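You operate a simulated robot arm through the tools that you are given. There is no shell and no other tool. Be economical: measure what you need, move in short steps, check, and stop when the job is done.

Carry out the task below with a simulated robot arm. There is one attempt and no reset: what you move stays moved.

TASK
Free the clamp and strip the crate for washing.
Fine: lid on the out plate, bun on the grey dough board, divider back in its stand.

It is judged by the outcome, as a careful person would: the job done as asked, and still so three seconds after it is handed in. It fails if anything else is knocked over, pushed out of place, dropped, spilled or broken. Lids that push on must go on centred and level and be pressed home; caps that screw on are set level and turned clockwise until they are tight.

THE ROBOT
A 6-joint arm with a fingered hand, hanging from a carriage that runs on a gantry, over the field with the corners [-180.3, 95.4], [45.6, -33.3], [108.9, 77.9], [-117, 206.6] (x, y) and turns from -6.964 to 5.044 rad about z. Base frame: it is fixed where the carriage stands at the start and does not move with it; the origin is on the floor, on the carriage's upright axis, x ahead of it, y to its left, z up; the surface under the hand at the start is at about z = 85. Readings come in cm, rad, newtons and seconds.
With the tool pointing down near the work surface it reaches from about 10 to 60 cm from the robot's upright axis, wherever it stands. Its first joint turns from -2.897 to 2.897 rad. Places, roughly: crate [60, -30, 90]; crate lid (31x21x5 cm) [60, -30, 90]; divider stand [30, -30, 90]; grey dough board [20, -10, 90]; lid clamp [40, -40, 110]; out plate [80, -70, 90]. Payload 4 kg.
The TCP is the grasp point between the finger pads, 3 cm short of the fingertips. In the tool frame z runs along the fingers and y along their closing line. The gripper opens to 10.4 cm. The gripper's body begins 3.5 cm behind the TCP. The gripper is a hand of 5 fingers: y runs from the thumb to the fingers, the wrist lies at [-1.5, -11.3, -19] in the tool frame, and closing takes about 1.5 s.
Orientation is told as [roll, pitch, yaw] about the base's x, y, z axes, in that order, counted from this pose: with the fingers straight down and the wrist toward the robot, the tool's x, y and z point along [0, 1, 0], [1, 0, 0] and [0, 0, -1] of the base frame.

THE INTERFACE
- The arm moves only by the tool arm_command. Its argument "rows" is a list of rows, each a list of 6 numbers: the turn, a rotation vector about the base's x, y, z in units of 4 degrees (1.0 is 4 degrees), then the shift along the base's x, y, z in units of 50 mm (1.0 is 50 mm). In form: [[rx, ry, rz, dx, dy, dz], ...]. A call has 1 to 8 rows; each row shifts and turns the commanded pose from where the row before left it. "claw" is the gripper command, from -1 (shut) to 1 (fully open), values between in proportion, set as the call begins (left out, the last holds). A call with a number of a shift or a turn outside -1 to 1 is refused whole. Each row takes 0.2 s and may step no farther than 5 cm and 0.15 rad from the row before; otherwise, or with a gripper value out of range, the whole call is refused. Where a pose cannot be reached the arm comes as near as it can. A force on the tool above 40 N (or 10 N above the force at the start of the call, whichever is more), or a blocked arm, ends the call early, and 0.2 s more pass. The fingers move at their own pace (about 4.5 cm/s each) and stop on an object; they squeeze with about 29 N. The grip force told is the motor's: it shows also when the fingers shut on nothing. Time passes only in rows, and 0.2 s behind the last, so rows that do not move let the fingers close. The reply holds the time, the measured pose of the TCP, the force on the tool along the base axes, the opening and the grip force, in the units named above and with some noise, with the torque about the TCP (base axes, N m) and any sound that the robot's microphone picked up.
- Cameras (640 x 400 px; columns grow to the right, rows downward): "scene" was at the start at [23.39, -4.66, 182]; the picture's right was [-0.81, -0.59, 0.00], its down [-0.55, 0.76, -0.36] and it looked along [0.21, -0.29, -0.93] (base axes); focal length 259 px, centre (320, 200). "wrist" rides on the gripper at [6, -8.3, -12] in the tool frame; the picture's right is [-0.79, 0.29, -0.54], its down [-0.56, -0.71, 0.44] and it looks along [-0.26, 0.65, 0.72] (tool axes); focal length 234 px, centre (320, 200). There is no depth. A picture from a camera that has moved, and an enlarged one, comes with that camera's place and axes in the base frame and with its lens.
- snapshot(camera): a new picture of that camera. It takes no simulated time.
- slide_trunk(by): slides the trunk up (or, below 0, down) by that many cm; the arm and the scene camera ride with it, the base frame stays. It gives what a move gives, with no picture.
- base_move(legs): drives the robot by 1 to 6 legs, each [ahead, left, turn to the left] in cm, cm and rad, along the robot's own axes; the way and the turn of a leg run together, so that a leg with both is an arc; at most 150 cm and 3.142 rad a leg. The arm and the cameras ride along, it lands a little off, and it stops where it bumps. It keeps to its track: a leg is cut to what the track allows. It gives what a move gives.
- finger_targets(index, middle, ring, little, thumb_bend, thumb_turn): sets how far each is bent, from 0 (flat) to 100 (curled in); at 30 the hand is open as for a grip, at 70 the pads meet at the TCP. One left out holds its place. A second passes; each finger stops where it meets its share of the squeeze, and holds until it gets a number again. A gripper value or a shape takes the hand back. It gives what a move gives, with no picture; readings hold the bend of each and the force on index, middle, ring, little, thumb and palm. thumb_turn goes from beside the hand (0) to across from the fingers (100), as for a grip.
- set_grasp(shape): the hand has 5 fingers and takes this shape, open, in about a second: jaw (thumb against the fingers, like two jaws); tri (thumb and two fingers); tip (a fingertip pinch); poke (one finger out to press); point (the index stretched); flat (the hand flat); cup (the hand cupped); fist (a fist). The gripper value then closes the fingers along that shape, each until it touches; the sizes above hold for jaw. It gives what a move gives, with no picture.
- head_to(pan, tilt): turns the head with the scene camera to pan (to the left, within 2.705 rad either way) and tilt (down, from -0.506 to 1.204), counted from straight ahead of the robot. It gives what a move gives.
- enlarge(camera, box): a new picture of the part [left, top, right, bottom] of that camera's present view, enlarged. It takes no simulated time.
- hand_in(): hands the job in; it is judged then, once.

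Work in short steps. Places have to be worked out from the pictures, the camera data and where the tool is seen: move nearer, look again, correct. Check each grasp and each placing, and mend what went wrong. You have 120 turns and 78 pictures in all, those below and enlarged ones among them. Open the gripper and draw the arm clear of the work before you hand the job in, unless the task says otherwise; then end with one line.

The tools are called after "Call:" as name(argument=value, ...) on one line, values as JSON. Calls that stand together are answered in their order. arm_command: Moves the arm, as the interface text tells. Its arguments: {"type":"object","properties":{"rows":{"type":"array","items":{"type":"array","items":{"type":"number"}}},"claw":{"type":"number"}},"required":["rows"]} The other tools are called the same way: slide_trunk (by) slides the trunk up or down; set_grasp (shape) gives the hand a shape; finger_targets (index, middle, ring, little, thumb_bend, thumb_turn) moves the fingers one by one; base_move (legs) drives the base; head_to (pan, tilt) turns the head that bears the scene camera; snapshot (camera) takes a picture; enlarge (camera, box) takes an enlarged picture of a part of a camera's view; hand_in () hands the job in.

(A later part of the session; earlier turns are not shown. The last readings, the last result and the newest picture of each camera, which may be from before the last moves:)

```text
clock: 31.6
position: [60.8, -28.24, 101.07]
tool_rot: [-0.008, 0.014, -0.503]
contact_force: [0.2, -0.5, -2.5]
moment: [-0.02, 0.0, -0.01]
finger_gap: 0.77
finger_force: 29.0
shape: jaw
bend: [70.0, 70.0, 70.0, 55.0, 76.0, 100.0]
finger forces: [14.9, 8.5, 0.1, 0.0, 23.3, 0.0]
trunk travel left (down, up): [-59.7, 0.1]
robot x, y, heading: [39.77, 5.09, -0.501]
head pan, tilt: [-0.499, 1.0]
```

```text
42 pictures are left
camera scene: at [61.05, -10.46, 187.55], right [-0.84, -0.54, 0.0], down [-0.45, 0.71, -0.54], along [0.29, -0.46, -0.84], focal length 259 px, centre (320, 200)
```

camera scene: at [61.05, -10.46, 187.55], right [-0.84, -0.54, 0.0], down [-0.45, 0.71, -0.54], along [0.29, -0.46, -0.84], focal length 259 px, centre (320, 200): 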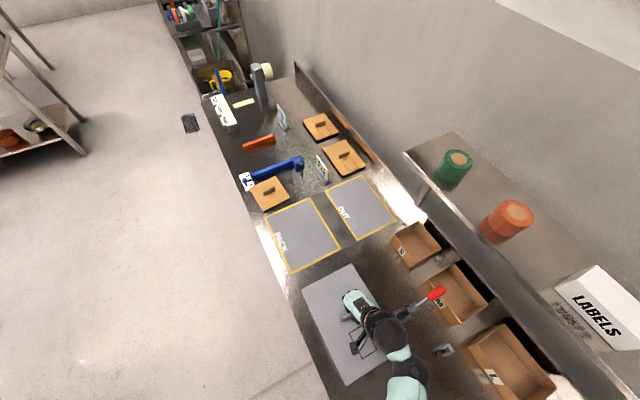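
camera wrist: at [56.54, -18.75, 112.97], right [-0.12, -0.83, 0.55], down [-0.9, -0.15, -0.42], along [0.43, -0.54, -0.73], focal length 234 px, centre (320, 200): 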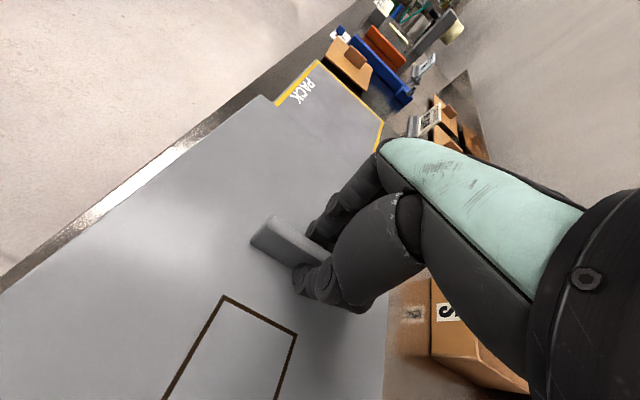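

The lid came up with the hand (plate in view shifted, lid did not; about 2.5 N load). I raise 3 more, move it away from the raised clamp bar (+u), then look.

Call:
arm_command(rows=[[0, 0, 0, 0, 0, 0.3], [0, 0, 0, 0, 0, 0.3], [0, 0, 0, 0.2, 0.34, 0.1], [0, 0, 0, 0.2, 0.34, 0.2], [0, 0, 0, 0.2, 0.34, 0.3], [0, 0, 0, 0.2, 0.34, 0.3]])

Call:
snapshot(camera="scene")

```text
clock: 33.0
position: [64.71, -21.45, 108.37]
tool_rot: [-0.008, 0.014, -0.505]
contact_force: [-0.8, -1.0, -1.7]
moment: [-0.03, 0.01, 0.03]
finger_gap: 0.78
finger_force: 29.7
shape: jaw
bend: [70.0, 70.0, 70.0, 55.0, 76.0, 100.0]
finger forces: [14.9, 8.4, 0.0, 0.0, 23.2, 0.0]
trunk travel left (down, up): [-59.7, 0.1]
robot x, y, heading: [39.48, 4.87, -0.503]
head pan, tilt: [-0.499, 1.0]
```

```text
41 pictures are left
camera scene: at [61.05, -10.46, 187.55], right [-0.84, -0.54, 0.0], down [-0.45, 0.71, -0.54], along [0.29, -0.46, -0.84], focal length 259 px, centre (320, 200)
```

scene: 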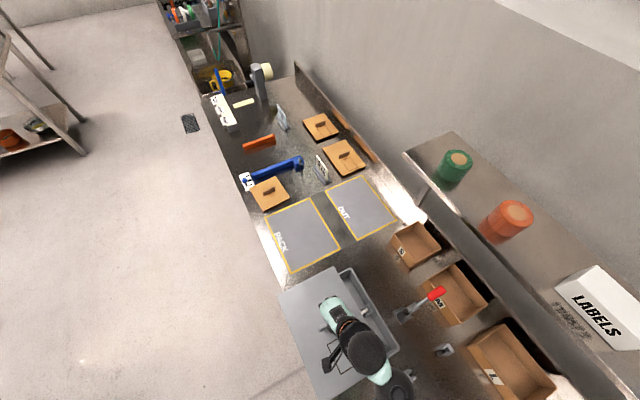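

The lid is free and the open crate shows beneath. I zoom on the out plate to fix its centre precisely.

Call:
enlarge(camera="scene", box=[290, 130, 430, 260])

Call:
enlarge(camera="scene", box=[320, 250, 480, 370])

```text
3.08 times, centred on (360, 195) of scene
camera zoom: at [61.05, -10.46, 187.55], right [-0.84, -0.54, 0.0], down [-0.45, 0.71, -0.54], along [0.29, -0.46, -0.84], focal length 798 px, centre (197, 215)
```

zoom: 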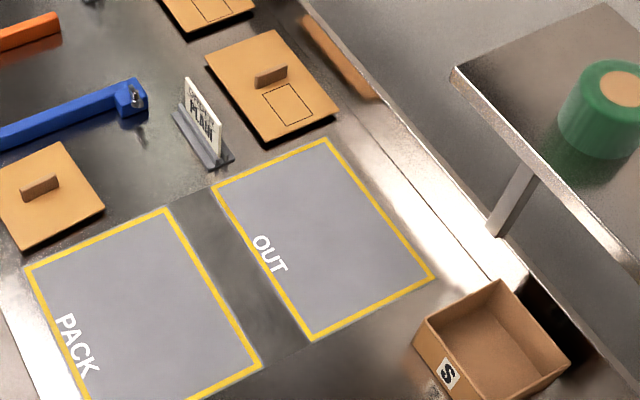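

```text
3.33 times, centred on (400, 310) of scene
camera zoom: at [61.05, -10.46, 187.55], right [-0.84, -0.54, 0.0], down [-0.45, 0.71, -0.54], along [0.29, -0.46, -0.84], focal length 865 px, centre (53, -167)
```

zoom: 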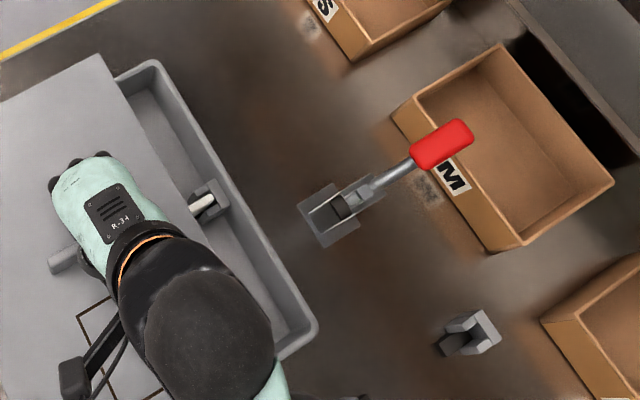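

Out plate centre comes to about (79,-74) (size 29×21, same orientation). I drive ahead 23.5 and then right 30, carrying the lid high.

Call:
base_move(legs=[[23.5, 0, 0], [0, -30, 0]])

Call:
snapshot(camera="scene")

```text
clock: 36.5
position: [71.31, -58.96, 108.37]
tool_rot: [-0.009, 0.016, -0.5]
contact_force: [0.6, 0.5, -1.9]
moment: [0.0, -0.05, -0.02]
finger_gap: 0.76
finger_force: 29.1
shape: jaw
bend: [70.0, 70.0, 70.0, 55.0, 76.0, 100.0]
finger forces: [15.0, 8.5, 0.0, 0.0, 23.4, 0.0]
trunk travel left (down, up): [-59.7, 0.1]
robot x, y, heading: [46.69, -32.58, -0.502]
head pan, tilt: [-0.499, 1.0]
```

```text
38 pictures are left
camera scene: at [67.59, -47.86, 187.55], right [-0.84, -0.54, 0.0], down [-0.45, 0.71, -0.54], along [0.29, -0.45, -0.84], focal length 259 px, centre (320, 200)
```

scene: 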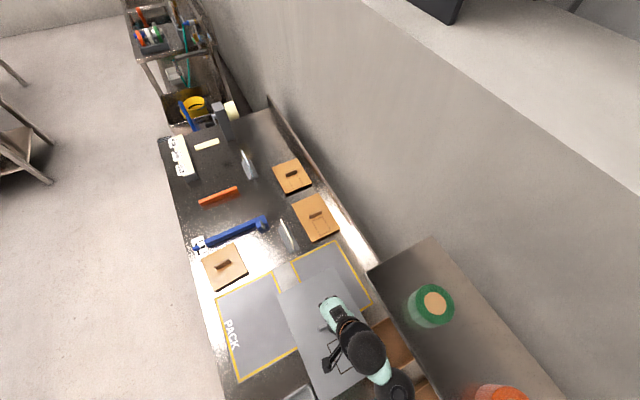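

Lid hangs level near the plate. I shift the arm (+7.5,-14.8) to the plate centre and trim the yaw.

Call:
arm_command(rows=[[0, 0, -0.06, 0.375, -0.742, 0], [0, 0, -0.06, 0.375, -0.742, 0], [0, 0, -0.06, 0.375, -0.742, 0], [0, 0, -0.06, 0.375, -0.742, 0], [0, 0, 0, 0, 0, -0.4]])

Call:
enlarge(camera="scene", box=[190, 180, 410, 370])

```text
clock: 37.7
position: [78.32, -73.84, 106.58]
tool_rot: [-0.01, 0.019, -0.519]
contact_force: [0.8, 0.7, -2.1]
moment: [0.02, 0.02, -0.01]
finger_gap: 0.77
finger_force: 29.1
shape: jaw
bend: [70.0, 70.0, 70.0, 55.0, 76.0, 100.0]
finger forces: [15.3, 8.4, 0.0, 0.0, 23.4, 0.0]
trunk travel left (down, up): [-59.7, 0.1]
robot x, y, heading: [46.17, -32.55, -0.503]
head pan, tilt: [-0.499, 1.0]
```

```text
2.11 times, centred on (300, 275) of scene
camera zoom: at [67.47, -48.04, 187.51], right [-0.84, -0.54, 0.0], down [-0.45, 0.71, -0.54], along [0.29, -0.45, -0.84], focal length 546 px, centre (362, 42)
```

zoom: 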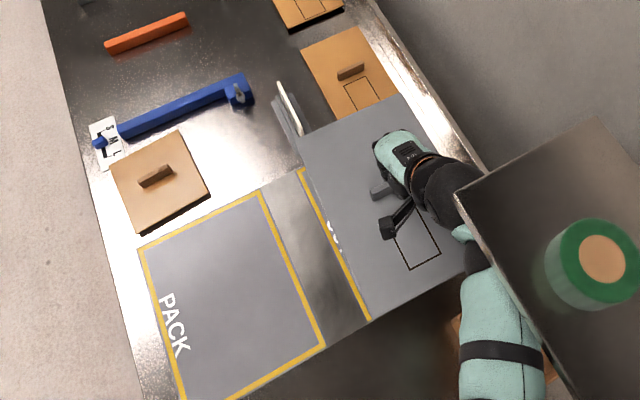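

The lid is over the plate, with perhaps half a centimetre to go outward. I correct that and lower to z≈95.

Call:
arm_command(rows=[[0, 0, 0, 0.06, -0.1, -0.6], [0, 0, 0, 0, 0, -0.6], [0, 0, 0, 0, 0, -0.6], [0, 0, 0, 0, 0, -0.5]])

Call:
enlarge(camera="scene", box=[190, 180, 410, 370])

```text
clock: 38.7
position: [79.13, -74.28, 95.04]
tool_rot: [-0.009, 0.015, -0.516]
contact_force: [0.3, 0.0, -2.7]
moment: [-0.02, -0.03, -0.02]
finger_gap: 0.75
finger_force: 28.8
shape: jaw
bend: [70.0, 70.0, 70.0, 55.0, 76.0, 100.0]
finger forces: [15.0, 8.2, 0.1, 0.0, 23.1, 0.0]
trunk travel left (down, up): [-59.7, 0.1]
robot x, y, heading: [45.96, -32.44, -0.505]
head pan, tilt: [-0.499, 1.0]
```

```text
2.11 times, centred on (300, 275) of scene
camera zoom: at [67.59, -47.85, 187.56], right [-0.84, -0.54, 0.0], down [-0.45, 0.71, -0.54], along [0.29, -0.45, -0.84], focal length 546 px, centre (362, 42)
```

zoom: 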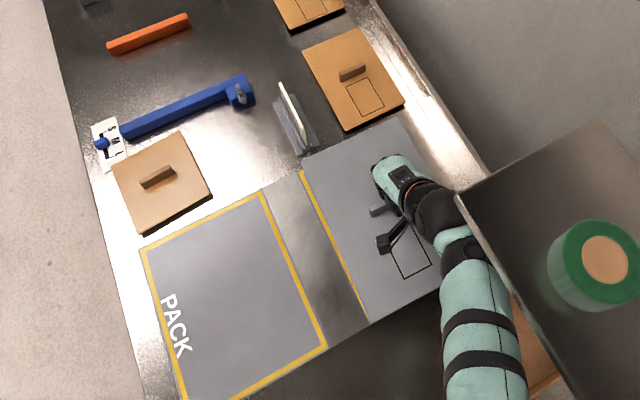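

Almost centred; lid should go about 0.6 cm toward PACK. I correct and lower slowly to contact.

Call:
arm_command(rows=[[0, 0, 0, 0.06, 0.1, -0.2], [0, 0, 0, 0, 0, -0.2], [0, 0, 0, 0, 0, -0.1], [0, 0, 0, 0, 0, -0.1], [0, 0, 0, 0, 0, -0.1], [0, 0, 0, 0, 0, -0.1]])

Call:
enlarge(camera="scene", box=[240, 220, 410, 360])

```text
clock: 40.1
position: [79.53, -73.72, 90.92]
tool_rot: [-0.011, 0.015, -0.515]
contact_force: [0.0, 0.7, -1.3]
moment: [-0.05, -0.08, -0.02]
finger_gap: 0.76
finger_force: 28.8
shape: jaw
bend: [70.0, 70.0, 70.0, 55.0, 76.0, 100.0]
finger forces: [15.3, 8.0, 0.0, 0.1, 23.1, 0.1]
trunk travel left (down, up): [-59.7, 0.1]
robot x, y, heading: [46.24, -32.22, -0.502]
head pan, tilt: [-0.499, 1.0]
```

```text
2.86 times, centred on (325, 290) of scene
camera zoom: at [67.59, -47.86, 187.55], right [-0.84, -0.54, 0.0], down [-0.45, 0.71, -0.54], along [0.29, -0.45, -0.84], focal length 741 px, centre (306, -57)
```

zoom: 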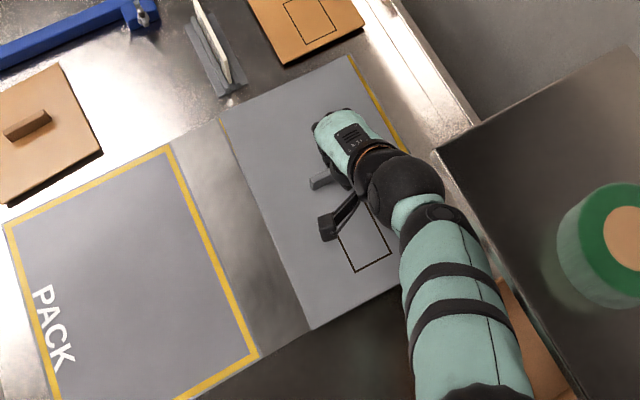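

Now it sits ~0.4 cm too far toward PACK. I nudge back and lower to contact.

Call:
arm_command(rows=[[0, 0, 0, 0, 0, 0.1], [0, 0, 0, -0.04, -0.07, 0], [0, 0, 0, 0, 0, -0.1], [0, 0, 0, 0, 0, -0.08], [0, 0, 0, 0, 0, -0.08]])

```text
clock: 41.3
position: [78.96, -73.96, 90.82]
tool_rot: [-0.01, 0.017, -0.517]
contact_force: [0.3, -0.5, -1.0]
moment: [0.0, -0.07, -0.03]
finger_gap: 0.76
finger_force: 28.8
shape: jaw
bend: [70.0, 70.0, 70.0, 55.0, 76.0, 100.0]
finger forces: [15.3, 7.8, 0.1, 0.0, 23.1, 0.0]
out of reach, approached as far as the arm can: row 4, 5
trunk travel left (down, up): [-59.7, 0.1]
robot x, y, heading: [45.94, -32.21, -0.499]
head pan, tilt: [-0.499, 1.0]
```

The arm is at the bottom of its reach here, so I lower the trunk a little.

Call:
slide_trunk(by=-0.7)

Call:
enlarge(camera="scene", box=[240, 220, 410, 360])

```text
clock: 41.8
position: [78.98, -73.98, 90.15]
tool_rot: [-0.01, 0.015, -0.516]
contact_force: [-0.4, -0.5, -1.0]
moment: [-0.05, -0.07, 0.02]
finger_gap: 0.76
finger_force: 28.8
shape: jaw
bend: [70.0, 70.0, 70.0, 55.0, 76.0, 100.0]
finger forces: [15.4, 8.4, 0.0, 0.0, 24.0, 0.0]
trunk travel left (down, up): [-59.0, 0.8]
robot x, y, heading: [45.84, -32.34, -0.505]
head pan, tilt: [-0.499, 1.0]
```

```text
2.86 times, centred on (325, 290) of scene
camera zoom: at [67.59, -47.86, 186.85], right [-0.84, -0.54, 0.0], down [-0.45, 0.71, -0.54], along [0.29, -0.45, -0.84], focal length 741 px, centre (306, -57)
```

zoom: 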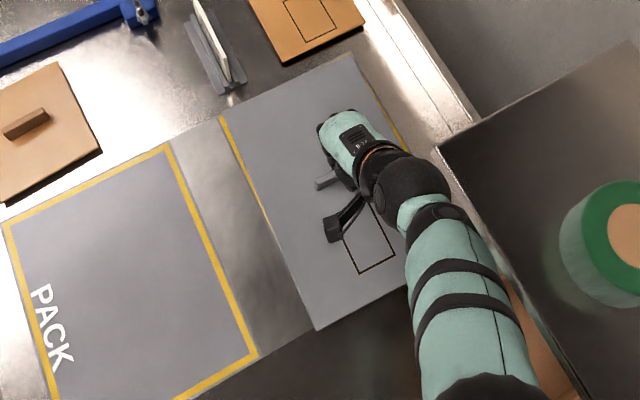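

Well centred now; force still shows no contact, so I lower the trunk further in small steps.

Call:
slide_trunk(by=-0.7)

Call:
slide_trunk(by=-0.5)

```text
clock: 42.4
position: [79.24, -74.36, 89.9]
tool_rot: [-0.012, 0.005, -0.514]
contact_force: [-2.3, 4.3, 16.5]
moment: [0.21, 0.24, 0.01]
finger_gap: 1.12
finger_force: 28.8
shape: jaw
bend: [70.0, 70.0, 70.0, 55.0, 76.0, 100.0]
finger forces: [16.2, 7.3, 0.0, 0.1, 27.7, 0.0]
trunk travel left (down, up): [-58.4, 1.4]
robot x, y, heading: [46.17, -32.79, -0.502]
head pan, tilt: [-0.499, 1.0]
stopped: the force on the tool passed its limit at 43 N (the readings are from after the stop); the commanded pose is now the measured one
```

```text
clock: 42.8
position: [79.52, -74.55, 89.88]
tool_rot: [-0.012, 0.001, -0.512]
contact_force: [-3.2, 4.7, 17.3]
moment: [0.24, 0.3, -0.03]
finger_gap: 1.15
finger_force: 28.7
shape: jaw
bend: [70.0, 70.0, 70.0, 55.0, 76.0, 100.0]
finger forces: [16.1, 7.3, 0.0, 0.0, 27.8, 0.0]
trunk travel left (down, up): [-58.1, 1.7]
robot x, y, heading: [46.18, -32.05, -0.503]
head pan, tilt: [-0.499, 1.0]
stopped: the force on the tool passed its limit at 43 N (the readings are from after the stop); the commanded pose is now the measured one
```

The lid is firmly on the plate (contact at TCP z≈90). I take the pressure off by raising the trunk slightly and open the hand.

Call:
slide_trunk(by=0.5)

Call:
arm_command(rows=[[0, 0, 0, 0, 0, 0], [0, 0, 0, 0, 0, 0], [0, 0, 0, 0, 0, 0], [0, 0, 0, 0, 0, 0], [0, 0, 0, 0, 0, 0], [0, 0, 0, 0, 0, 0]], claw=1)

Call:
arm_command(rows=[[0, 0, 0, 0, 0, 0.5], [0, 0, 0, 0, 0, 0.8], [0, 0, 0, 0, 0, 0.8], [0, 0, 0, 0, 0, 0.8]])

Call:
snapshot(camera="scene")

```text
clock: 43.3
position: [79.33, -74.4, 90.1]
tool_rot: [-0.009, 0.006, -0.512]
contact_force: [0.2, -0.4, -2.1]
moment: [-0.05, -0.02, 0.0]
finger_gap: 0.85
finger_force: 28.7
shape: jaw
bend: [70.0, 70.0, 70.0, 55.0, 76.0, 100.0]
finger forces: [15.8, 8.2, 0.0, 0.1, 24.0, 0.0]
trunk travel left (down, up): [-58.6, 1.2]
robot x, y, heading: [46.41, -32.09, -0.502]
head pan, tilt: [-0.499, 1.0]
```

```text
clock: 44.7
position: [79.42, -74.33, 90.24]
tool_rot: [-0.011, 0.003, -0.513]
contact_force: [-0.1, -0.2, 0.4]
moment: [-0.01, 0.01, 0.01]
finger_gap: 10.37
finger_force: 0.1
shape: jaw
bend: [30.0, 30.0, 30.0, 30.0, 30.0, 97.0]
finger forces: [0.1, 0.2, 0.0, 0.0, 0.0, 0.0]
trunk travel left (down, up): [-58.6, 1.2]
robot x, y, heading: [46.23, -32.27, -0.497]
head pan, tilt: [-0.499, 1.0]
```

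```text
clock: 45.7
position: [79.32, -74.32, 104.63]
tool_rot: [-0.011, 0.005, -0.514]
contact_force: [0.0, -0.4, 0.2]
moment: [-0.04, 0.0, 0.02]
finger_gap: 10.38
finger_force: 0.1
shape: jaw
bend: [30.0, 30.0, 30.0, 30.0, 30.0, 97.0]
finger forces: [0.1, 0.0, 0.1, 0.0, 0.0, 0.0]
trunk travel left (down, up): [-58.6, 1.2]
robot x, y, heading: [46.24, -32.29, -0.498]
head pan, tilt: [-0.499, 1.0]
```

```text
33 pictures are left
camera scene: at [67.58, -47.83, 186.45], right [-0.84, -0.54, 0.0], down [-0.45, 0.71, -0.54], along [0.29, -0.45, -0.84], focal length 259 px, centre (320, 200)
```

scene: 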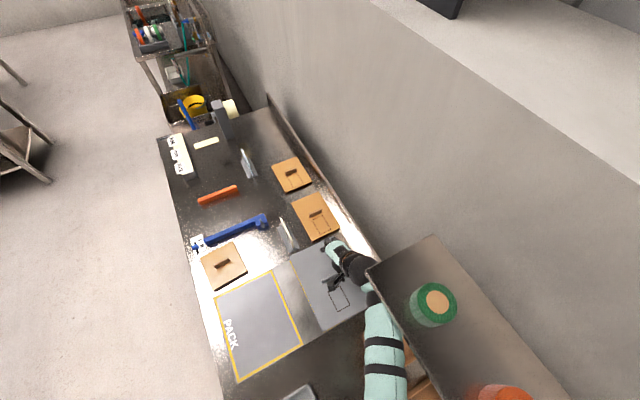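

The lid rests on the OUT plate. I drive back toward the crate (left 35, back 30), and aim the head at the open crate.

Call:
arm_command(rows=[[0, 0, 0, 0, 0, 0.7], [0, 0, 0, 0, 0, 0.7]])

Call:
base_move(legs=[[0, 35, 0], [-28, 0, 0]])

Call:
head_to(pan=-0.95, tilt=1.15)

Call:
snapshot(camera="scene")

```text
clock: 46.5
position: [78.06, -70.7, 105.7]
tool_rot: [0.082, 0.128, -0.508]
contact_force: [-1.1, -0.3, 0.8]
moment: [0.04, -0.02, 0.01]
finger_gap: 10.37
finger_force: 0.0
shape: jaw
bend: [30.0, 30.0, 30.0, 30.0, 30.0, 97.0]
finger forces: [0.0, 0.0, 0.0, 0.0, 0.0, 0.1]
trunk travel left (down, up): [-58.6, 1.2]
robot x, y, heading: [46.32, -32.17, -0.497]
head pan, tilt: [-0.499, 1.0]
stopped in row 2: the arm was blocked; the commanded pose is now the measured one
```

```text
clock: 50.3
position: [69.99, -27.3, 106.41]
tool_rot: [0.07, 0.111, -0.515]
contact_force: [0.0, -1.3, 1.1]
moment: [0.0, 0.0, 0.0]
finger_gap: 10.38
finger_force: 0.0
shape: jaw
bend: [30.0, 30.0, 30.0, 30.0, 30.0, 97.0]
finger forces: [0.0, 0.0, 0.1, 0.0, 0.0, 0.1]
trunk travel left (down, up): [-58.6, 1.2]
robot x, y, heading: [37.79, 12.03, -0.509]
head pan, tilt: [-0.499, 1.0]
```

```text
clock: 51.2
position: [70.07, -27.27, 106.45]
tool_rot: [0.07, 0.112, -0.516]
contact_force: [-0.6, -1.0, -0.7]
moment: [-0.01, 0.02, -0.02]
finger_gap: 10.4
finger_force: 0.0
shape: jaw
bend: [30.0, 30.0, 30.0, 30.0, 30.0, 97.0]
finger forces: [0.0, 0.0, 0.0, 0.1, 0.0, 0.0]
trunk travel left (down, up): [-58.6, 1.2]
robot x, y, heading: [38.32, 11.96, -0.504]
head pan, tilt: [-0.949, 1.15]
```

```text
32 pictures are left
camera scene: at [56.4, -3.56, 185.49], right [-0.99, -0.11, 0.0], down [-0.1, 0.91, -0.41], along [0.05, -0.41, -0.91], focal length 259 px, centre (320, 200)
```

scene: 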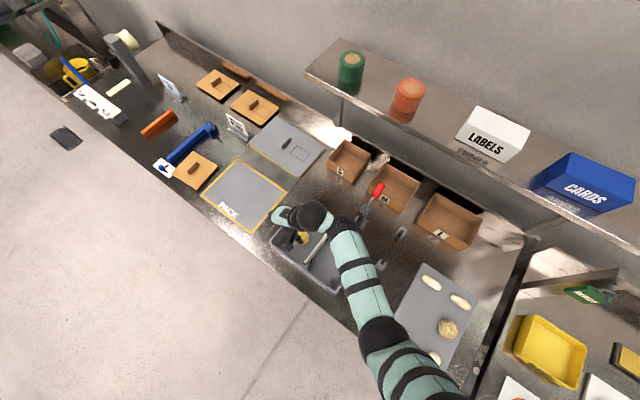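

The arm hides the crate; I shift the carriage 20 more to the left and look again.

Call:
base_move(legs=[[0, 22, 0]])

Call:
enlarge(camera="scene", box=[220, 50, 440, 250])

Call:
snapshot(camera="wrist")

```text
clock: 52.9
position: [80.45, -8.7, 106.53]
tool_rot: [0.071, 0.111, -0.516]
contact_force: [0.5, 0.2, 0.4]
moment: [-0.01, 0.0, 0.01]
finger_gap: 10.39
finger_force: 0.0
shape: jaw
bend: [30.0, 30.0, 30.0, 30.0, 30.0, 97.0]
finger forces: [0.0, 0.0, 0.1, 0.0, 0.0, 0.0]
trunk travel left (down, up): [-58.6, 1.2]
robot x, y, heading: [48.17, 30.8, -0.509]
head pan, tilt: [-0.949, 1.15]
```

```text
2.00 times, centred on (330, 150) of scene
camera zoom: at [66.64, 14.89, 185.49], right [-0.99, -0.11, 0.0], down [-0.1, 0.91, -0.41], along [0.05, -0.41, -0.91], focal length 519 px, centre (300, 300)
```

zoom: 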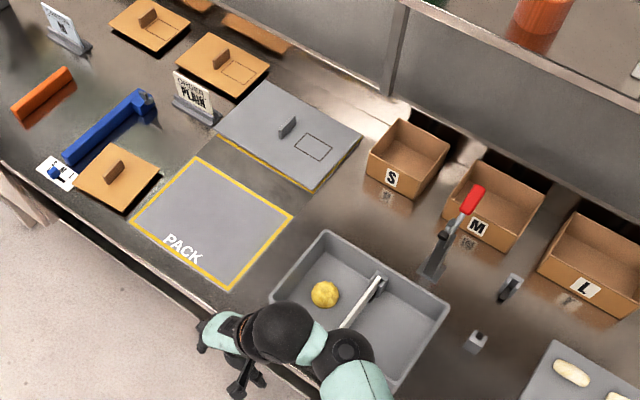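

```text
30 pictures are left
camera wrist: at [76.85, -0.75, 119.55], right [-0.11, -0.89, 0.45], down [-0.92, -0.09, -0.39], along [0.39, -0.46, -0.8], focal length 234 px, centre (320, 200)
```

wrist: 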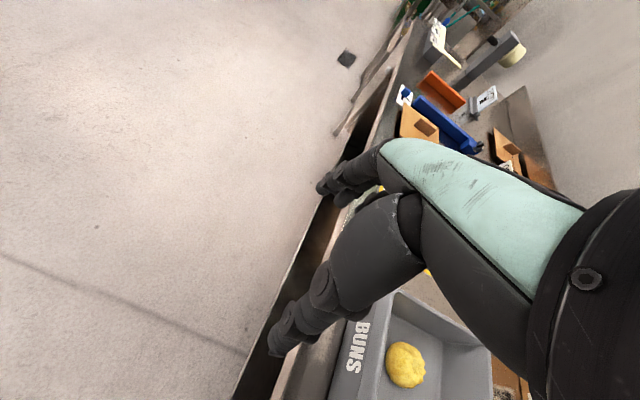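

The lid sits properly on OUT. In the crate there is a yellow bun and a thin divider across the middle. I move 12 more to the left for an unobstructed close look.

Call:
base_move(legs=[[0, 14, 0]])

Call:
enlarge(camera="scene", box=[290, 110, 410, 210])

Call:
enlarge(camera="scene", box=[360, 120, 520, 240])

```text
clock: 54.2
position: [87.06, 3.2, 106.45]
tool_rot: [0.073, 0.112, -0.517]
contact_force: [0.4, -0.2, 0.2]
moment: [-0.02, 0.03, -0.01]
finger_gap: 10.39
finger_force: 0.0
shape: jaw
bend: [30.0, 30.0, 30.0, 30.0, 30.0, 97.0]
finger forces: [0.0, 0.1, 0.0, 0.1, 0.0, 0.0]
trunk travel left (down, up): [-58.6, 1.2]
robot x, y, heading: [55.06, 42.65, -0.506]
head pan, tilt: [-0.949, 1.15]
```

```text
4.00 times, centred on (350, 160) of scene
camera zoom: at [73.31, 26.9, 185.49], right [-0.99, -0.11, 0.0], down [-0.1, 0.91, -0.41], along [0.05, -0.41, -0.91], focal length 1038 px, centre (200, 360)
```

zoom: 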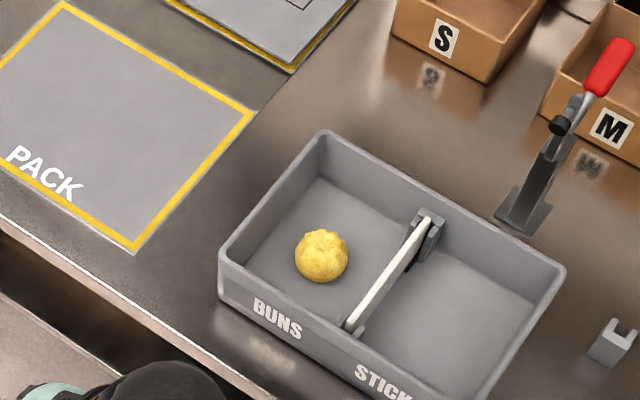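

```text
3.33 times, centred on (440, 180) of scene
camera zoom: at [73.31, 26.9, 185.49], right [-0.99, -0.11, 0.0], down [-0.1, 0.91, -0.41], along [0.05, -0.41, -0.91], focal length 865 px, centre (-80, 267)
```

zoom: 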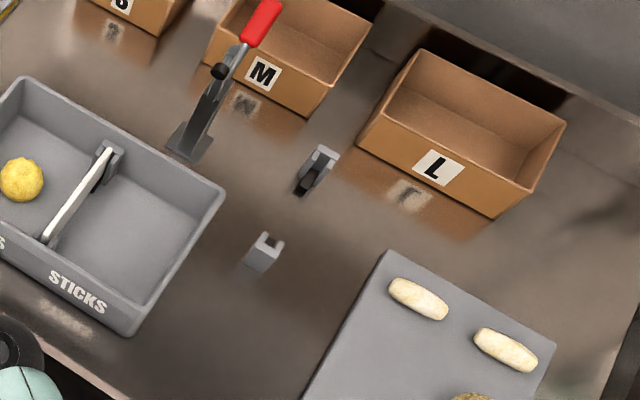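

Clear view: crate spans s 52–81, bun at about (67.0,-30.9), divider across at s≈66.4 (table axes), stand brackets near (36.2,-25) and (28.2,-38.3), parallel to the divider. First the bun: I drive right 39.6 so the hand is above it.

Call:
base_move(legs=[[-0.6, -39.6, 0]])

Call:
arm_command(rows=[[-0.5, -0.8, 0, 0, 0, 0], [-0.5, -0.8, 0, 0, 0, 0]], claw=0.5)

Call:
snapshot(camera="wrist")

```text
clock: 56.7
position: [66.35, -31.68, 106.43]
tool_rot: [0.07, 0.111, -0.527]
contact_force: [0.3, 0.3, 0.9]
moment: [0.02, 0.02, 0.02]
finger_gap: 10.39
finger_force: 0.1
shape: jaw
bend: [30.0, 30.0, 30.0, 30.0, 30.0, 97.0]
finger forces: [0.1, 0.0, 0.1, 0.1, 0.1, 0.0]
trunk travel left (down, up): [-58.6, 1.2]
robot x, y, heading: [34.69, 7.78, -0.522]
head pan, tilt: [-0.949, 1.15]
```

```text
clock: 57.3
position: [66.31, -31.69, 106.44]
tool_rot: [0.063, -0.022, -0.526]
contact_force: [0.1, -0.2, -0.3]
moment: [-0.01, 0.03, 0.0]
finger_gap: 7.8
finger_force: 0.0
shape: jaw
bend: [27.0, 35.0, 33.0, 30.0, 54.0, 98.0]
finger forces: [0.1, 0.0, 0.0, 0.0, 0.0, 0.0]
trunk travel left (down, up): [-58.6, 1.2]
robot x, y, heading: [34.41, 7.97, -0.516]
head pan, tilt: [-0.949, 1.15]
```

```text
27 pictures are left
camera wrist: at [61.51, -22.82, 118.54], right [-0.17, -0.85, 0.5], down [-0.87, -0.11, -0.49], along [0.47, -0.51, -0.72], focal length 234 px, centre (320, 200)
```

wrist: 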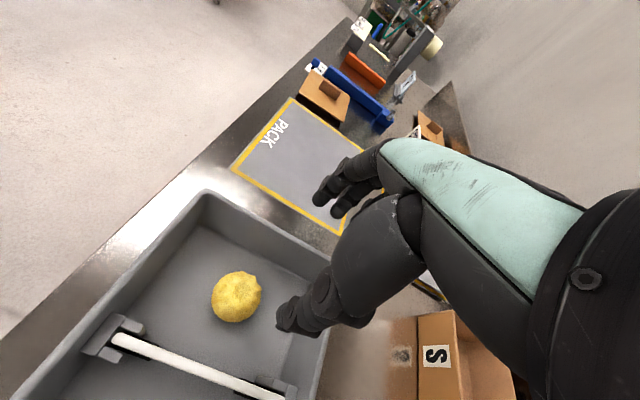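

Bun estimate (66.7,-30.4). I level the hand, shift there and descend to z≈95.

Call:
arm_command(rows=[[-0.31, 0.36, 0, 0.04, 0.13, -0.75], [-0.31, 0.36, 0, 0.04, 0.13, -0.75], [0, 0, 0, 0, 0, -0.75]])

Call:
snapshot(camera="wrist")

```text
clock: 58.1
position: [66.85, -30.4, 95.17]
tool_rot: [0.003, 0.002, -0.528]
contact_force: [-2.0, 0.5, 1.2]
moment: [-0.04, -0.04, -0.05]
finger_gap: 7.68
finger_force: 0.0
shape: jaw
bend: [27.0, 37.0, 33.0, 30.0, 54.0, 98.0]
finger forces: [0.0, 2.4, 0.0, 0.0, 0.0, 0.0]
trunk travel left (down, up): [-58.6, 1.2]
robot x, y, heading: [34.58, 7.99, -0.521]
head pan, tilt: [-0.949, 1.15]
```

```text
26 pictures are left
camera wrist: at [62.58, -20.91, 107.07], right [-0.15, -0.83, 0.54], down [-0.89, -0.13, -0.44], along [0.43, -0.55, -0.72], focal length 234 px, centre (320, 200)
```

wrist: 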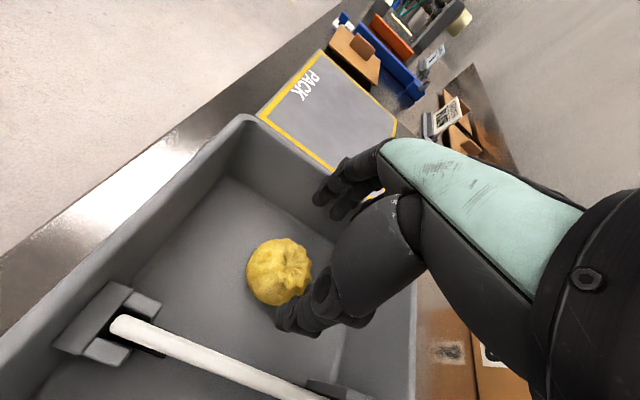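

A finger grazes the far crate wall. I shift 0.6 cm away from it and pre-bend the fingers evenly to about 7 cm, then descend.

Call:
arm_command(rows=[[0, 0, 0, -0.11, 0.07, 0.2]])

Call:
finger_targets(index=44, middle=44, ring=44, little=44, thumb_bend=42)

Call:
arm_command(rows=[[0, 0, 0, 0, 0, -0.5], [0, 0, 0, 0, 0, -0.4], [0, 0, 0, 0, 0, -0.2]])

Call:
snapshot(camera="wrist")

```text
clock: 58.5
position: [66.32, -30.01, 96.13]
tool_rot: [0.004, 0.002, -0.527]
contact_force: [0.6, 0.5, 0.2]
moment: [0.0, 0.02, 0.0]
finger_gap: 7.79
finger_force: 0.1
shape: jaw
bend: [27.0, 36.0, 33.0, 30.0, 54.0, 98.0]
finger forces: [0.0, 0.0, 0.0, 0.0, 0.1, 0.1]
trunk travel left (down, up): [-58.6, 1.2]
robot x, y, heading: [34.83, 7.96, -0.517]
head pan, tilt: [-0.949, 1.15]
```

```text
clock: 59.5
position: [66.4, -30.16, 96.15]
tool_rot: [0.005, 0.001, -0.526]
contact_force: [-0.1, 1.0, -0.1]
moment: [-0.02, -0.03, -0.01]
finger_gap: 7.01
finger_force: 0.0
shape: fingers
bend: [44.0, 44.0, 44.0, 44.0, 42.0, 98.0]
finger forces: [0.0, 0.0, 0.1, 0.0, 0.0, 0.1]
trunk travel left (down, up): [-58.6, 1.2]
robot x, y, heading: [34.5, 7.81, -0.515]
head pan, tilt: [-0.949, 1.15]
```

```text
clock: 60.3
position: [66.2, -30.19, 90.73]
tool_rot: [0.002, 0.001, -0.528]
contact_force: [-0.7, 0.5, 1.0]
moment: [-0.02, 0.04, -0.01]
finger_gap: 7.01
finger_force: 0.0
shape: fingers
bend: [44.0, 44.0, 44.0, 44.0, 42.0, 98.0]
finger forces: [0.1, 0.0, 0.0, 0.1, 0.1, 0.1]
trunk travel left (down, up): [-58.6, 1.2]
robot x, y, heading: [34.48, 7.99, -0.52]
head pan, tilt: [-0.949, 1.15]
```

```text
25 pictures are left
camera wrist: at [62.04, -20.58, 102.62], right [-0.15, -0.83, 0.54], down [-0.89, -0.13, -0.44], along [0.43, -0.55, -0.72], focal length 234 px, centre (320, 200)
```

wrist: 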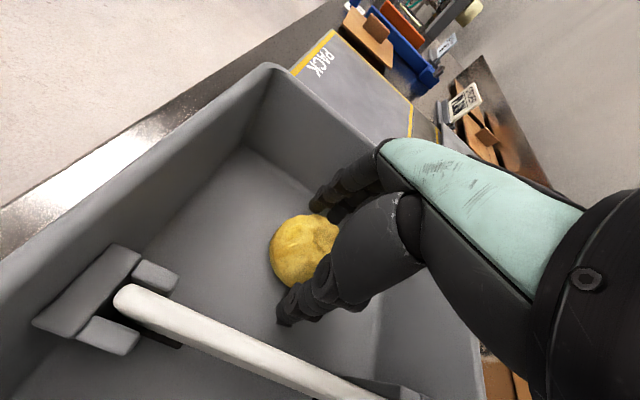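

The bun lies between thumb and fingers, ~0.8 cm toward +u. I shift that, go 0.8 lower, and close.

Call:
arm_command(rows=[[0, 0, 0, 0.08, 0.14, 0], [0, 0, 0, 0, 0, -0.16]])

Call:
arm_command(rows=[[0, 0, 0, 0, 0, 0], [0, 0, 0, 0, 0, 0], [0, 0, 0, 0, 0, 0], [0, 0, 0, 0, 0, 0], [0, 0, 0, 0, 0, 0], [0, 0, 0, 0, 0, 0]], claw=-1)

Call:
arm_command(rows=[[0, 0, 0, 0, 0, 0.4], [0, 0, 0, 0, 0, 0.8], [0, 0, 0, 0, 0, 0.8]])

Call:
snapshot(camera="wrist")

```text
clock: 60.9
position: [66.64, -29.29, 89.86]
tool_rot: [0.004, 0.002, -0.526]
contact_force: [0.7, -0.2, -0.1]
moment: [0.02, 0.01, 0.0]
finger_gap: 7.0
finger_force: 0.0
shape: fingers
bend: [44.0, 44.0, 44.0, 44.0, 42.0, 98.0]
finger forces: [0.0, 0.0, 0.0, 0.0, 0.1, 0.0]
trunk travel left (down, up): [-58.6, 1.2]
robot x, y, heading: [34.94, 7.92, -0.522]
head pan, tilt: [-0.949, 1.15]
```

```text
clock: 62.3
position: [66.63, -29.49, 89.81]
tool_rot: [0.003, 0.002, -0.528]
contact_force: [-0.1, -0.6, 1.3]
moment: [0.02, 0.05, -0.04]
finger_gap: 4.43
finger_force: 28.9
shape: jaw
bend: [74.0, 53.0, 57.0, 71.0, 67.0, 99.0]
finger forces: [12.7, 8.5, 3.9, 0.0, 25.8, 0.0]
trunk travel left (down, up): [-58.6, 1.2]
robot x, y, heading: [35.03, 7.97, -0.521]
head pan, tilt: [-0.949, 1.15]
```

```text
clock: 63.1
position: [66.46, -29.16, 99.7]
tool_rot: [0.002, 0.001, -0.529]
contact_force: [-0.5, -0.3, -1.5]
moment: [-0.04, 0.01, 0.05]
finger_gap: 4.4
finger_force: 28.8
shape: jaw
bend: [74.0, 53.0, 57.0, 71.0, 67.0, 99.0]
finger forces: [12.8, 8.5, 4.0, 0.1, 25.4, 0.0]
trunk travel left (down, up): [-58.6, 1.2]
robot x, y, heading: [34.74, 8.15, -0.515]
head pan, tilt: [-0.949, 1.15]
```

```text
24 pictures are left
camera wrist: at [62.25, -19.73, 111.55], right [-0.15, -0.83, 0.54], down [-0.89, -0.13, -0.44], along [0.43, -0.55, -0.72], focal length 234 px, centre (320, 200)
```

wrist: 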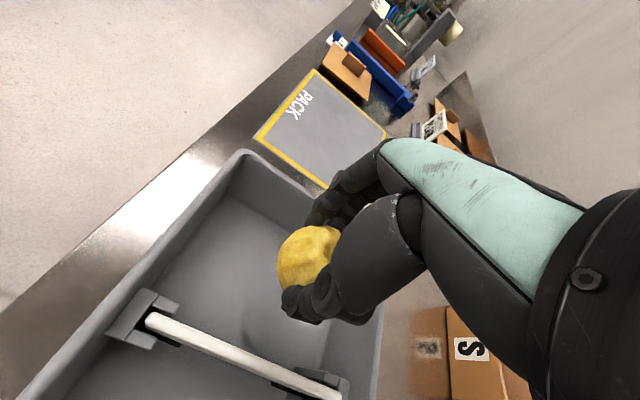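

Bun held. The board's 2×3 grid has its vacant spot near (23.1,-9.6). I raise slightly and drive: left 8, back 47.4, right 12.5, then look.

Call:
arm_command(rows=[[0, 0, 0, 0, 0, 0.8]])

Call:
base_move(legs=[[0, 8, 0], [-47.4, 0, 0], [0, -12.5, 0]])

Call:
head_to(pan=-0.5, tilt=1.15)

Call:
snapshot(camera="scene")

Call:
snapshot(camera="wrist")

```text
clock: 63.5
position: [66.59, -29.3, 103.91]
tool_rot: [0.003, 0.0, -0.527]
contact_force: [-0.1, -0.2, -2.0]
moment: [-0.02, -0.02, 0.0]
finger_gap: 4.38
finger_force: 28.9
shape: jaw
bend: [74.0, 53.0, 57.0, 71.0, 67.0, 99.0]
finger forces: [12.9, 8.6, 4.0, 0.1, 25.4, 0.0]
trunk travel left (down, up): [-58.6, 1.2]
robot x, y, heading: [34.89, 8.26, -0.516]
head pan, tilt: [-0.949, 1.15]
```

```text
clock: 67.9
position: [23.19, -9.26, 103.84]
tool_rot: [0.002, 0.001, -0.524]
contact_force: [-0.5, 0.5, -0.7]
moment: [0.0, -0.02, -0.02]
finger_gap: 4.42
finger_force: 29.0
shape: jaw
bend: [74.0, 53.0, 57.0, 71.0, 67.0, 99.0]
finger forces: [12.9, 8.5, 4.1, 0.0, 25.5, 0.0]
trunk travel left (down, up): [-58.6, 1.2]
robot x, y, heading: [-8.88, 28.51, -0.518]
head pan, tilt: [-0.949, 1.15]
```

```text
clock: 68.8
position: [23.16, -9.33, 103.96]
tool_rot: [0.004, 0.001, -0.522]
contact_force: [-0.7, -0.7, -0.2]
moment: [0.01, 0.01, 0.0]
finger_gap: 4.43
finger_force: 28.8
shape: jaw
bend: [74.0, 53.0, 57.0, 71.0, 67.0, 99.0]
finger forces: [12.8, 8.6, 4.0, 0.0, 25.5, 0.0]
trunk travel left (down, up): [-58.6, 1.2]
robot x, y, heading: [-8.96, 27.6, -0.514]
head pan, tilt: [-0.499, 1.15]
```

```text
23 pictures are left
camera scene: at [11.86, 12.91, 185.48], right [-0.85, -0.53, 0.0], down [-0.48, 0.78, -0.41], along [0.21, -0.35, -0.91], focal length 259 px, centre (320, 200)
```

scene: 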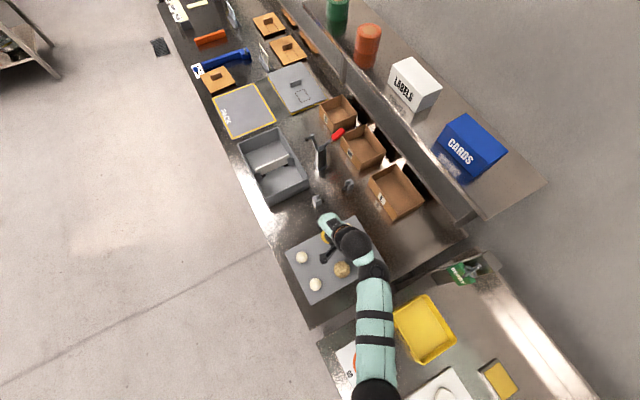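

```text
22 pictures are left
camera wrist: at [18.83, 0.15, 115.78], right [-0.14, -0.83, 0.54], down [-0.89, -0.13, -0.44], along [0.43, -0.54, -0.72], focal length 234 px, centre (320, 200)
```

wrist: 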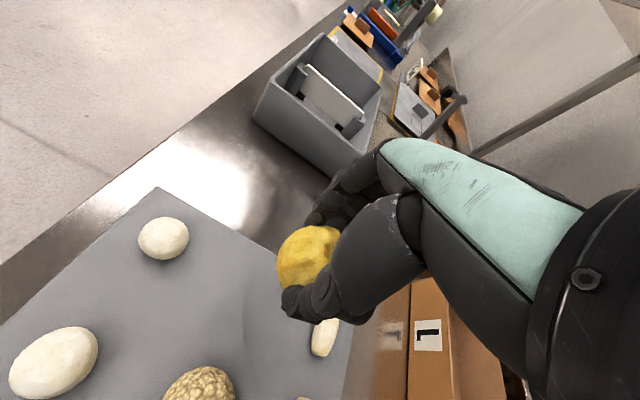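

The spot below the bun is free board. I shift 1 cm toward +u to keep off the long roll, and lower to z≈92.

Call:
arm_command(rows=[[0, 0, 0, 0.1, 0.17, -0.8], [0, 0, 0, 0, 0, -0.8], [0, 0, 0, 0, 0, -0.6]])

Call:
snapshot(camera="wrist")

```text
clock: 69.6
position: [23.98, -8.61, 92.81]
tool_rot: [0.002, 0.001, -0.524]
contact_force: [-0.5, -0.3, -1.2]
moment: [0.0, -0.01, 0.03]
finger_gap: 4.4
finger_force: 29.1
shape: jaw
bend: [74.0, 53.0, 57.0, 71.0, 67.0, 99.0]
finger forces: [12.9, 8.5, 4.2, 0.1, 25.4, 0.0]
trunk travel left (down, up): [-58.6, 1.2]
robot x, y, heading: [-8.58, 28.03, -0.515]
head pan, tilt: [-0.499, 1.15]
```

```text
21 pictures are left
camera wrist: at [19.68, 0.95, 104.74], right [-0.14, -0.83, 0.54], down [-0.89, -0.13, -0.44], along [0.43, -0.54, -0.72], focal length 234 px, centre (320, 200)
```

wrist: 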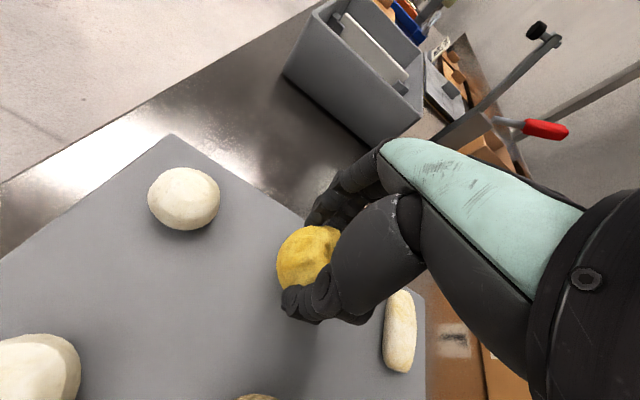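

Clear of neighbours. I lower in small steps until contact.

Call:
arm_command(rows=[[0, 0, 0, 0, 0, -0.2], [0, 0, 0, 0, 0, -0.1], [0, 0, 0, 0, 0, -0.1]])

```text
clock: 70.4
position: [23.78, -8.57, 90.91]
tool_rot: [0.003, 0.002, -0.523]
contact_force: [0.0, -0.2, -1.4]
moment: [0.0, -0.02, 0.0]
finger_gap: 4.41
finger_force: 28.4
shape: jaw
bend: [74.0, 53.0, 57.0, 71.0, 67.0, 99.0]
finger forces: [12.9, 8.5, 4.2, 0.0, 25.3, 0.0]
trunk travel left (down, up): [-58.6, 1.2]
robot x, y, heading: [-8.71, 28.19, -0.514]
head pan, tilt: [-0.499, 1.15]
```

Still hanging free (−1.4 N); a few more tiny steps.

Call:
arm_command(rows=[[0, 0, 0, 0, 0, -0.07], [0, 0, 0, 0, 0, -0.07], [0, 0, 0, 0, 0, -0.06]])

```text
clock: 71.2
position: [23.96, -8.73, 90.23]
tool_rot: [-0.001, -0.007, -0.524]
contact_force: [-3.8, 6.4, 39.0]
moment: [0.44, 0.63, -0.06]
finger_gap: 4.49
finger_force: 28.7
shape: jaw
bend: [74.0, 54.0, 59.0, 71.0, 67.0, 98.0]
finger forces: [15.7, 8.4, 5.3, 0.1, 34.6, 0.0]
trunk travel left (down, up): [-58.6, 1.2]
robot x, y, heading: [-9.11, 27.96, -0.513]
head pan, tilt: [-0.499, 1.15]
```

Contact with the board. I ease up 0.25 cm and open the hand, then lift.

Call:
arm_command(rows=[[0, 0, 0, 0, 0, 0.06]])

Call:
arm_command(rows=[[0, 0, 0, 0, 0, 0], [0, 0, 0, 0, 0, 0], [0, 0, 0, 0, 0, 0], [0, 0, 0, 0, 0, 0], [0, 0, 0, 0, 0, 0]], claw=0.8)

Call:
arm_command(rows=[[0, 0, 0, 0, 0, 0.4], [0, 0, 0, 0, 0, 0.8], [0, 0, 0, 0, 0, 0.8], [0, 0, 0, 0, 0, 0.8]])

Call:
snapshot(camera="wrist")

```text
clock: 71.6
position: [23.93, -8.67, 90.33]
tool_rot: [0.001, -0.001, -0.523]
contact_force: [1.5, 0.8, 25.2]
moment: [0.12, 0.25, -0.04]
finger_gap: 4.47
finger_force: 29.0
shape: jaw
bend: [74.0, 54.0, 59.0, 71.0, 67.0, 98.0]
finger forces: [16.8, 9.7, 6.5, 0.0, 29.4, 0.1]
trunk travel left (down, up): [-58.6, 1.2]
robot x, y, heading: [-8.74, 28.29, -0.518]
head pan, tilt: [-0.499, 1.15]
```

```text
clock: 72.8
position: [23.63, -8.41, 90.18]
tool_rot: [0.004, 0.002, -0.524]
contact_force: [0.7, -0.7, 0.3]
moment: [0.03, -0.01, -0.01]
finger_gap: 9.37
finger_force: 0.1
shape: jaw
bend: [28.0, 32.0, 30.0, 31.0, 35.0, 98.0]
finger forces: [0.0, 0.0, 0.0, 0.1, 0.0, 0.0]
trunk travel left (down, up): [-58.6, 1.2]
robot x, y, heading: [-8.62, 28.07, -0.516]
head pan, tilt: [-0.499, 1.15]
```

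```text
clock: 73.8
position: [23.52, -8.81, 104.29]
tool_rot: [0.003, 0.003, -0.525]
contact_force: [-0.3, 0.9, 0.0]
moment: [-0.03, 0.01, -0.01]
finger_gap: 9.34
finger_force: 0.1
shape: jaw
bend: [28.0, 32.0, 30.0, 31.0, 35.0, 98.0]
finger forces: [0.1, 0.1, 0.0, 0.0, 0.0, 0.0]
trunk travel left (down, up): [-58.6, 1.2]
robot x, y, heading: [-8.83, 28.12, -0.518]
head pan, tilt: [-0.499, 1.15]
```

```text
20 pictures are left
camera wrist: at [19.19, 0.66, 116.25], right [-0.14, -0.83, 0.54], down [-0.89, -0.13, -0.44], along [0.43, -0.54, -0.72], focal length 234 px, centre (320, 200)
```

wrist: 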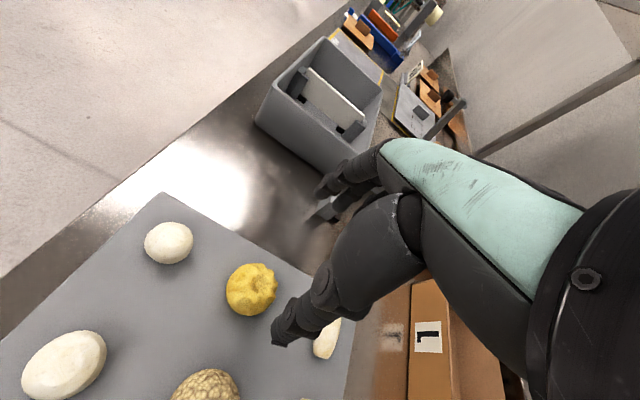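

The bun rests alone on the board. Now the divider: I zoom on crate and stand together from this view.

Call:
enlarge(camera="scene", box=[290, 160, 370, 220])

Call:
enlarge(camera="scene", box=[230, 115, 330, 210])

```text
6.67 times, centred on (330, 190) of scene
camera zoom: at [11.86, 12.92, 185.48], right [-0.85, -0.53, 0.0], down [-0.48, 0.78, -0.41], along [0.22, -0.35, -0.91], focal length 1730 px, centre (253, 267)
```

zoom: 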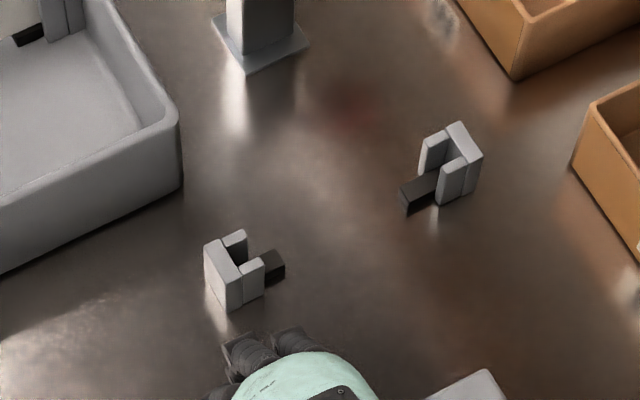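

```text
4.21 times, centred on (280, 162) of scene
camera zoom: at [11.86, 12.92, 185.48], right [-0.85, -0.53, 0.0], down [-0.48, 0.78, -0.41], along [0.22, -0.35, -0.91], focal length 1092 px, centre (488, 358)
```

zoom: 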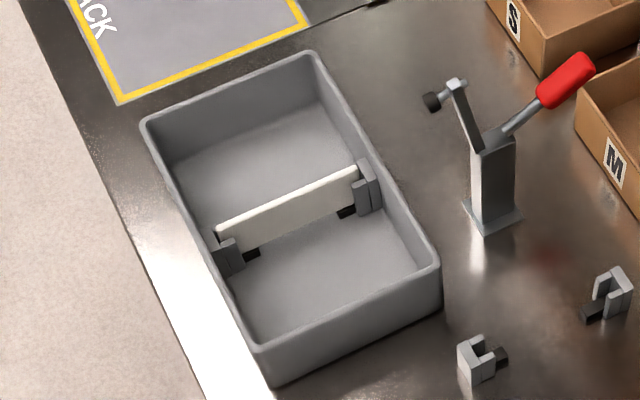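

Triangulation puts the divider's top at s≈65.9, u from -1 to 13.7 (centre ≈(60.3,-27.3)), z≈93; the stand's slots at s≈43.6, centre u≈-10.8, same direction. I drive the hand above the divider, keeping away from the clamp bar.

Call:
base_move(legs=[[0, 8, 0], [41.1, 0, 0], [0, -5.8, 0]])

Call:
finger_targets(index=46, middle=46, ring=46, little=46, thumb_bend=46)

Call:
snapshot(camera="wrist")

```text
clock: 77.6
position: [60.7, -27.1, 104.27]
tool_rot: [0.004, 0.002, -0.524]
contact_force: [-0.3, -1.1, 0.5]
moment: [-0.04, 0.01, -0.01]
finger_gap: 9.37
finger_force: 0.0
shape: jaw
bend: [28.0, 32.0, 30.0, 31.0, 35.0, 98.0]
finger forces: [0.0, 0.0, 0.1, 0.0, 0.0, 0.0]
trunk travel left (down, up): [-58.6, 1.2]
robot x, y, heading: [28.13, 9.69, -0.52]
head pan, tilt: [-0.499, 1.15]
```

```text
clock: 78.6
position: [60.69, -26.98, 104.33]
tool_rot: [0.003, 0.002, -0.522]
contact_force: [-0.1, 0.3, 0.6]
moment: [-0.03, 0.01, -0.03]
finger_gap: 6.32
finger_force: 0.0
shape: fingers
bend: [46.0, 46.0, 46.0, 46.0, 46.0, 98.0]
finger forces: [0.1, 0.0, 0.0, 0.0, 0.0, 0.1]
trunk travel left (down, up): [-58.6, 1.2]
robot x, y, heading: [28.63, 9.68, -0.511]
head pan, tilt: [-0.499, 1.15]
```

```text
17 pictures are left
camera wrist: at [56.47, -17.6, 116.22], right [-0.14, -0.83, 0.54], down [-0.89, -0.13, -0.44], along [0.43, -0.54, -0.72], focal length 234 px, centre (320, 200)
```

wrist: 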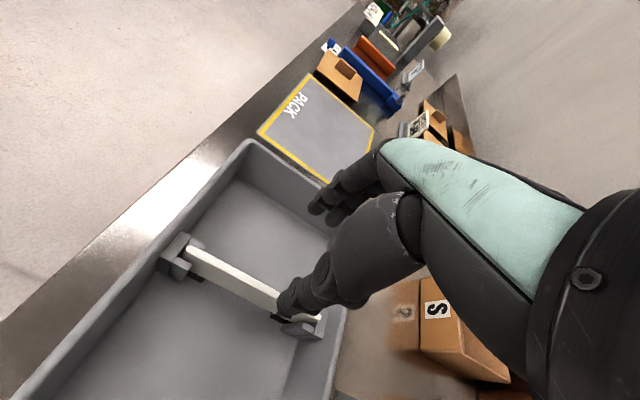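

The divider lies centred under the hand along its length; I shift 0.5 cm back across it and descend to z≈95.

Call:
arm_command(rows=[[0, 0, 0, -0.09, 0.05, -0.6], [0, 0, 0, 0, 0, -0.7], [0, 0, 0, 0, 0, -0.5]])

Call:
snapshot(camera="wrist")

```text
clock: 79.4
position: [60.35, -27.1, 95.43]
tool_rot: [0.003, 0.002, -0.524]
contact_force: [-0.4, 1.1, -0.1]
moment: [0.0, -0.01, -0.01]
finger_gap: 6.3
finger_force: 0.1
shape: fingers
bend: [46.0, 46.0, 46.0, 46.0, 46.0, 98.0]
finger forces: [0.1, 0.1, 0.0, 0.0, 0.1, 0.1]
trunk travel left (down, up): [-58.6, 1.2]
robot x, y, heading: [28.5, 9.91, -0.515]
head pan, tilt: [-0.499, 1.15]
```

```text
16 pictures are left
camera wrist: at [56.09, -17.59, 107.37], right [-0.14, -0.83, 0.54], down [-0.89, -0.13, -0.44], along [0.43, -0.54, -0.72], focal length 234 px, centre (320, 200)
```

wrist: 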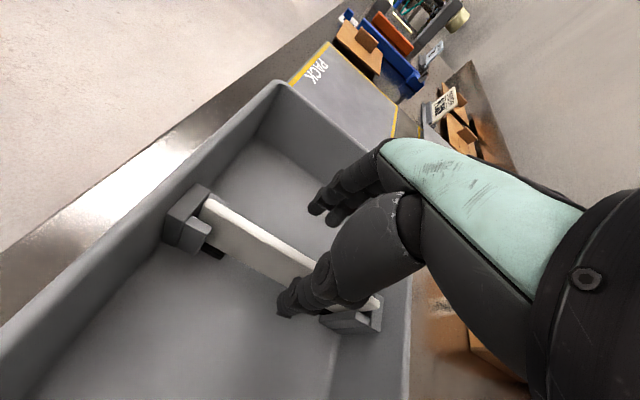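

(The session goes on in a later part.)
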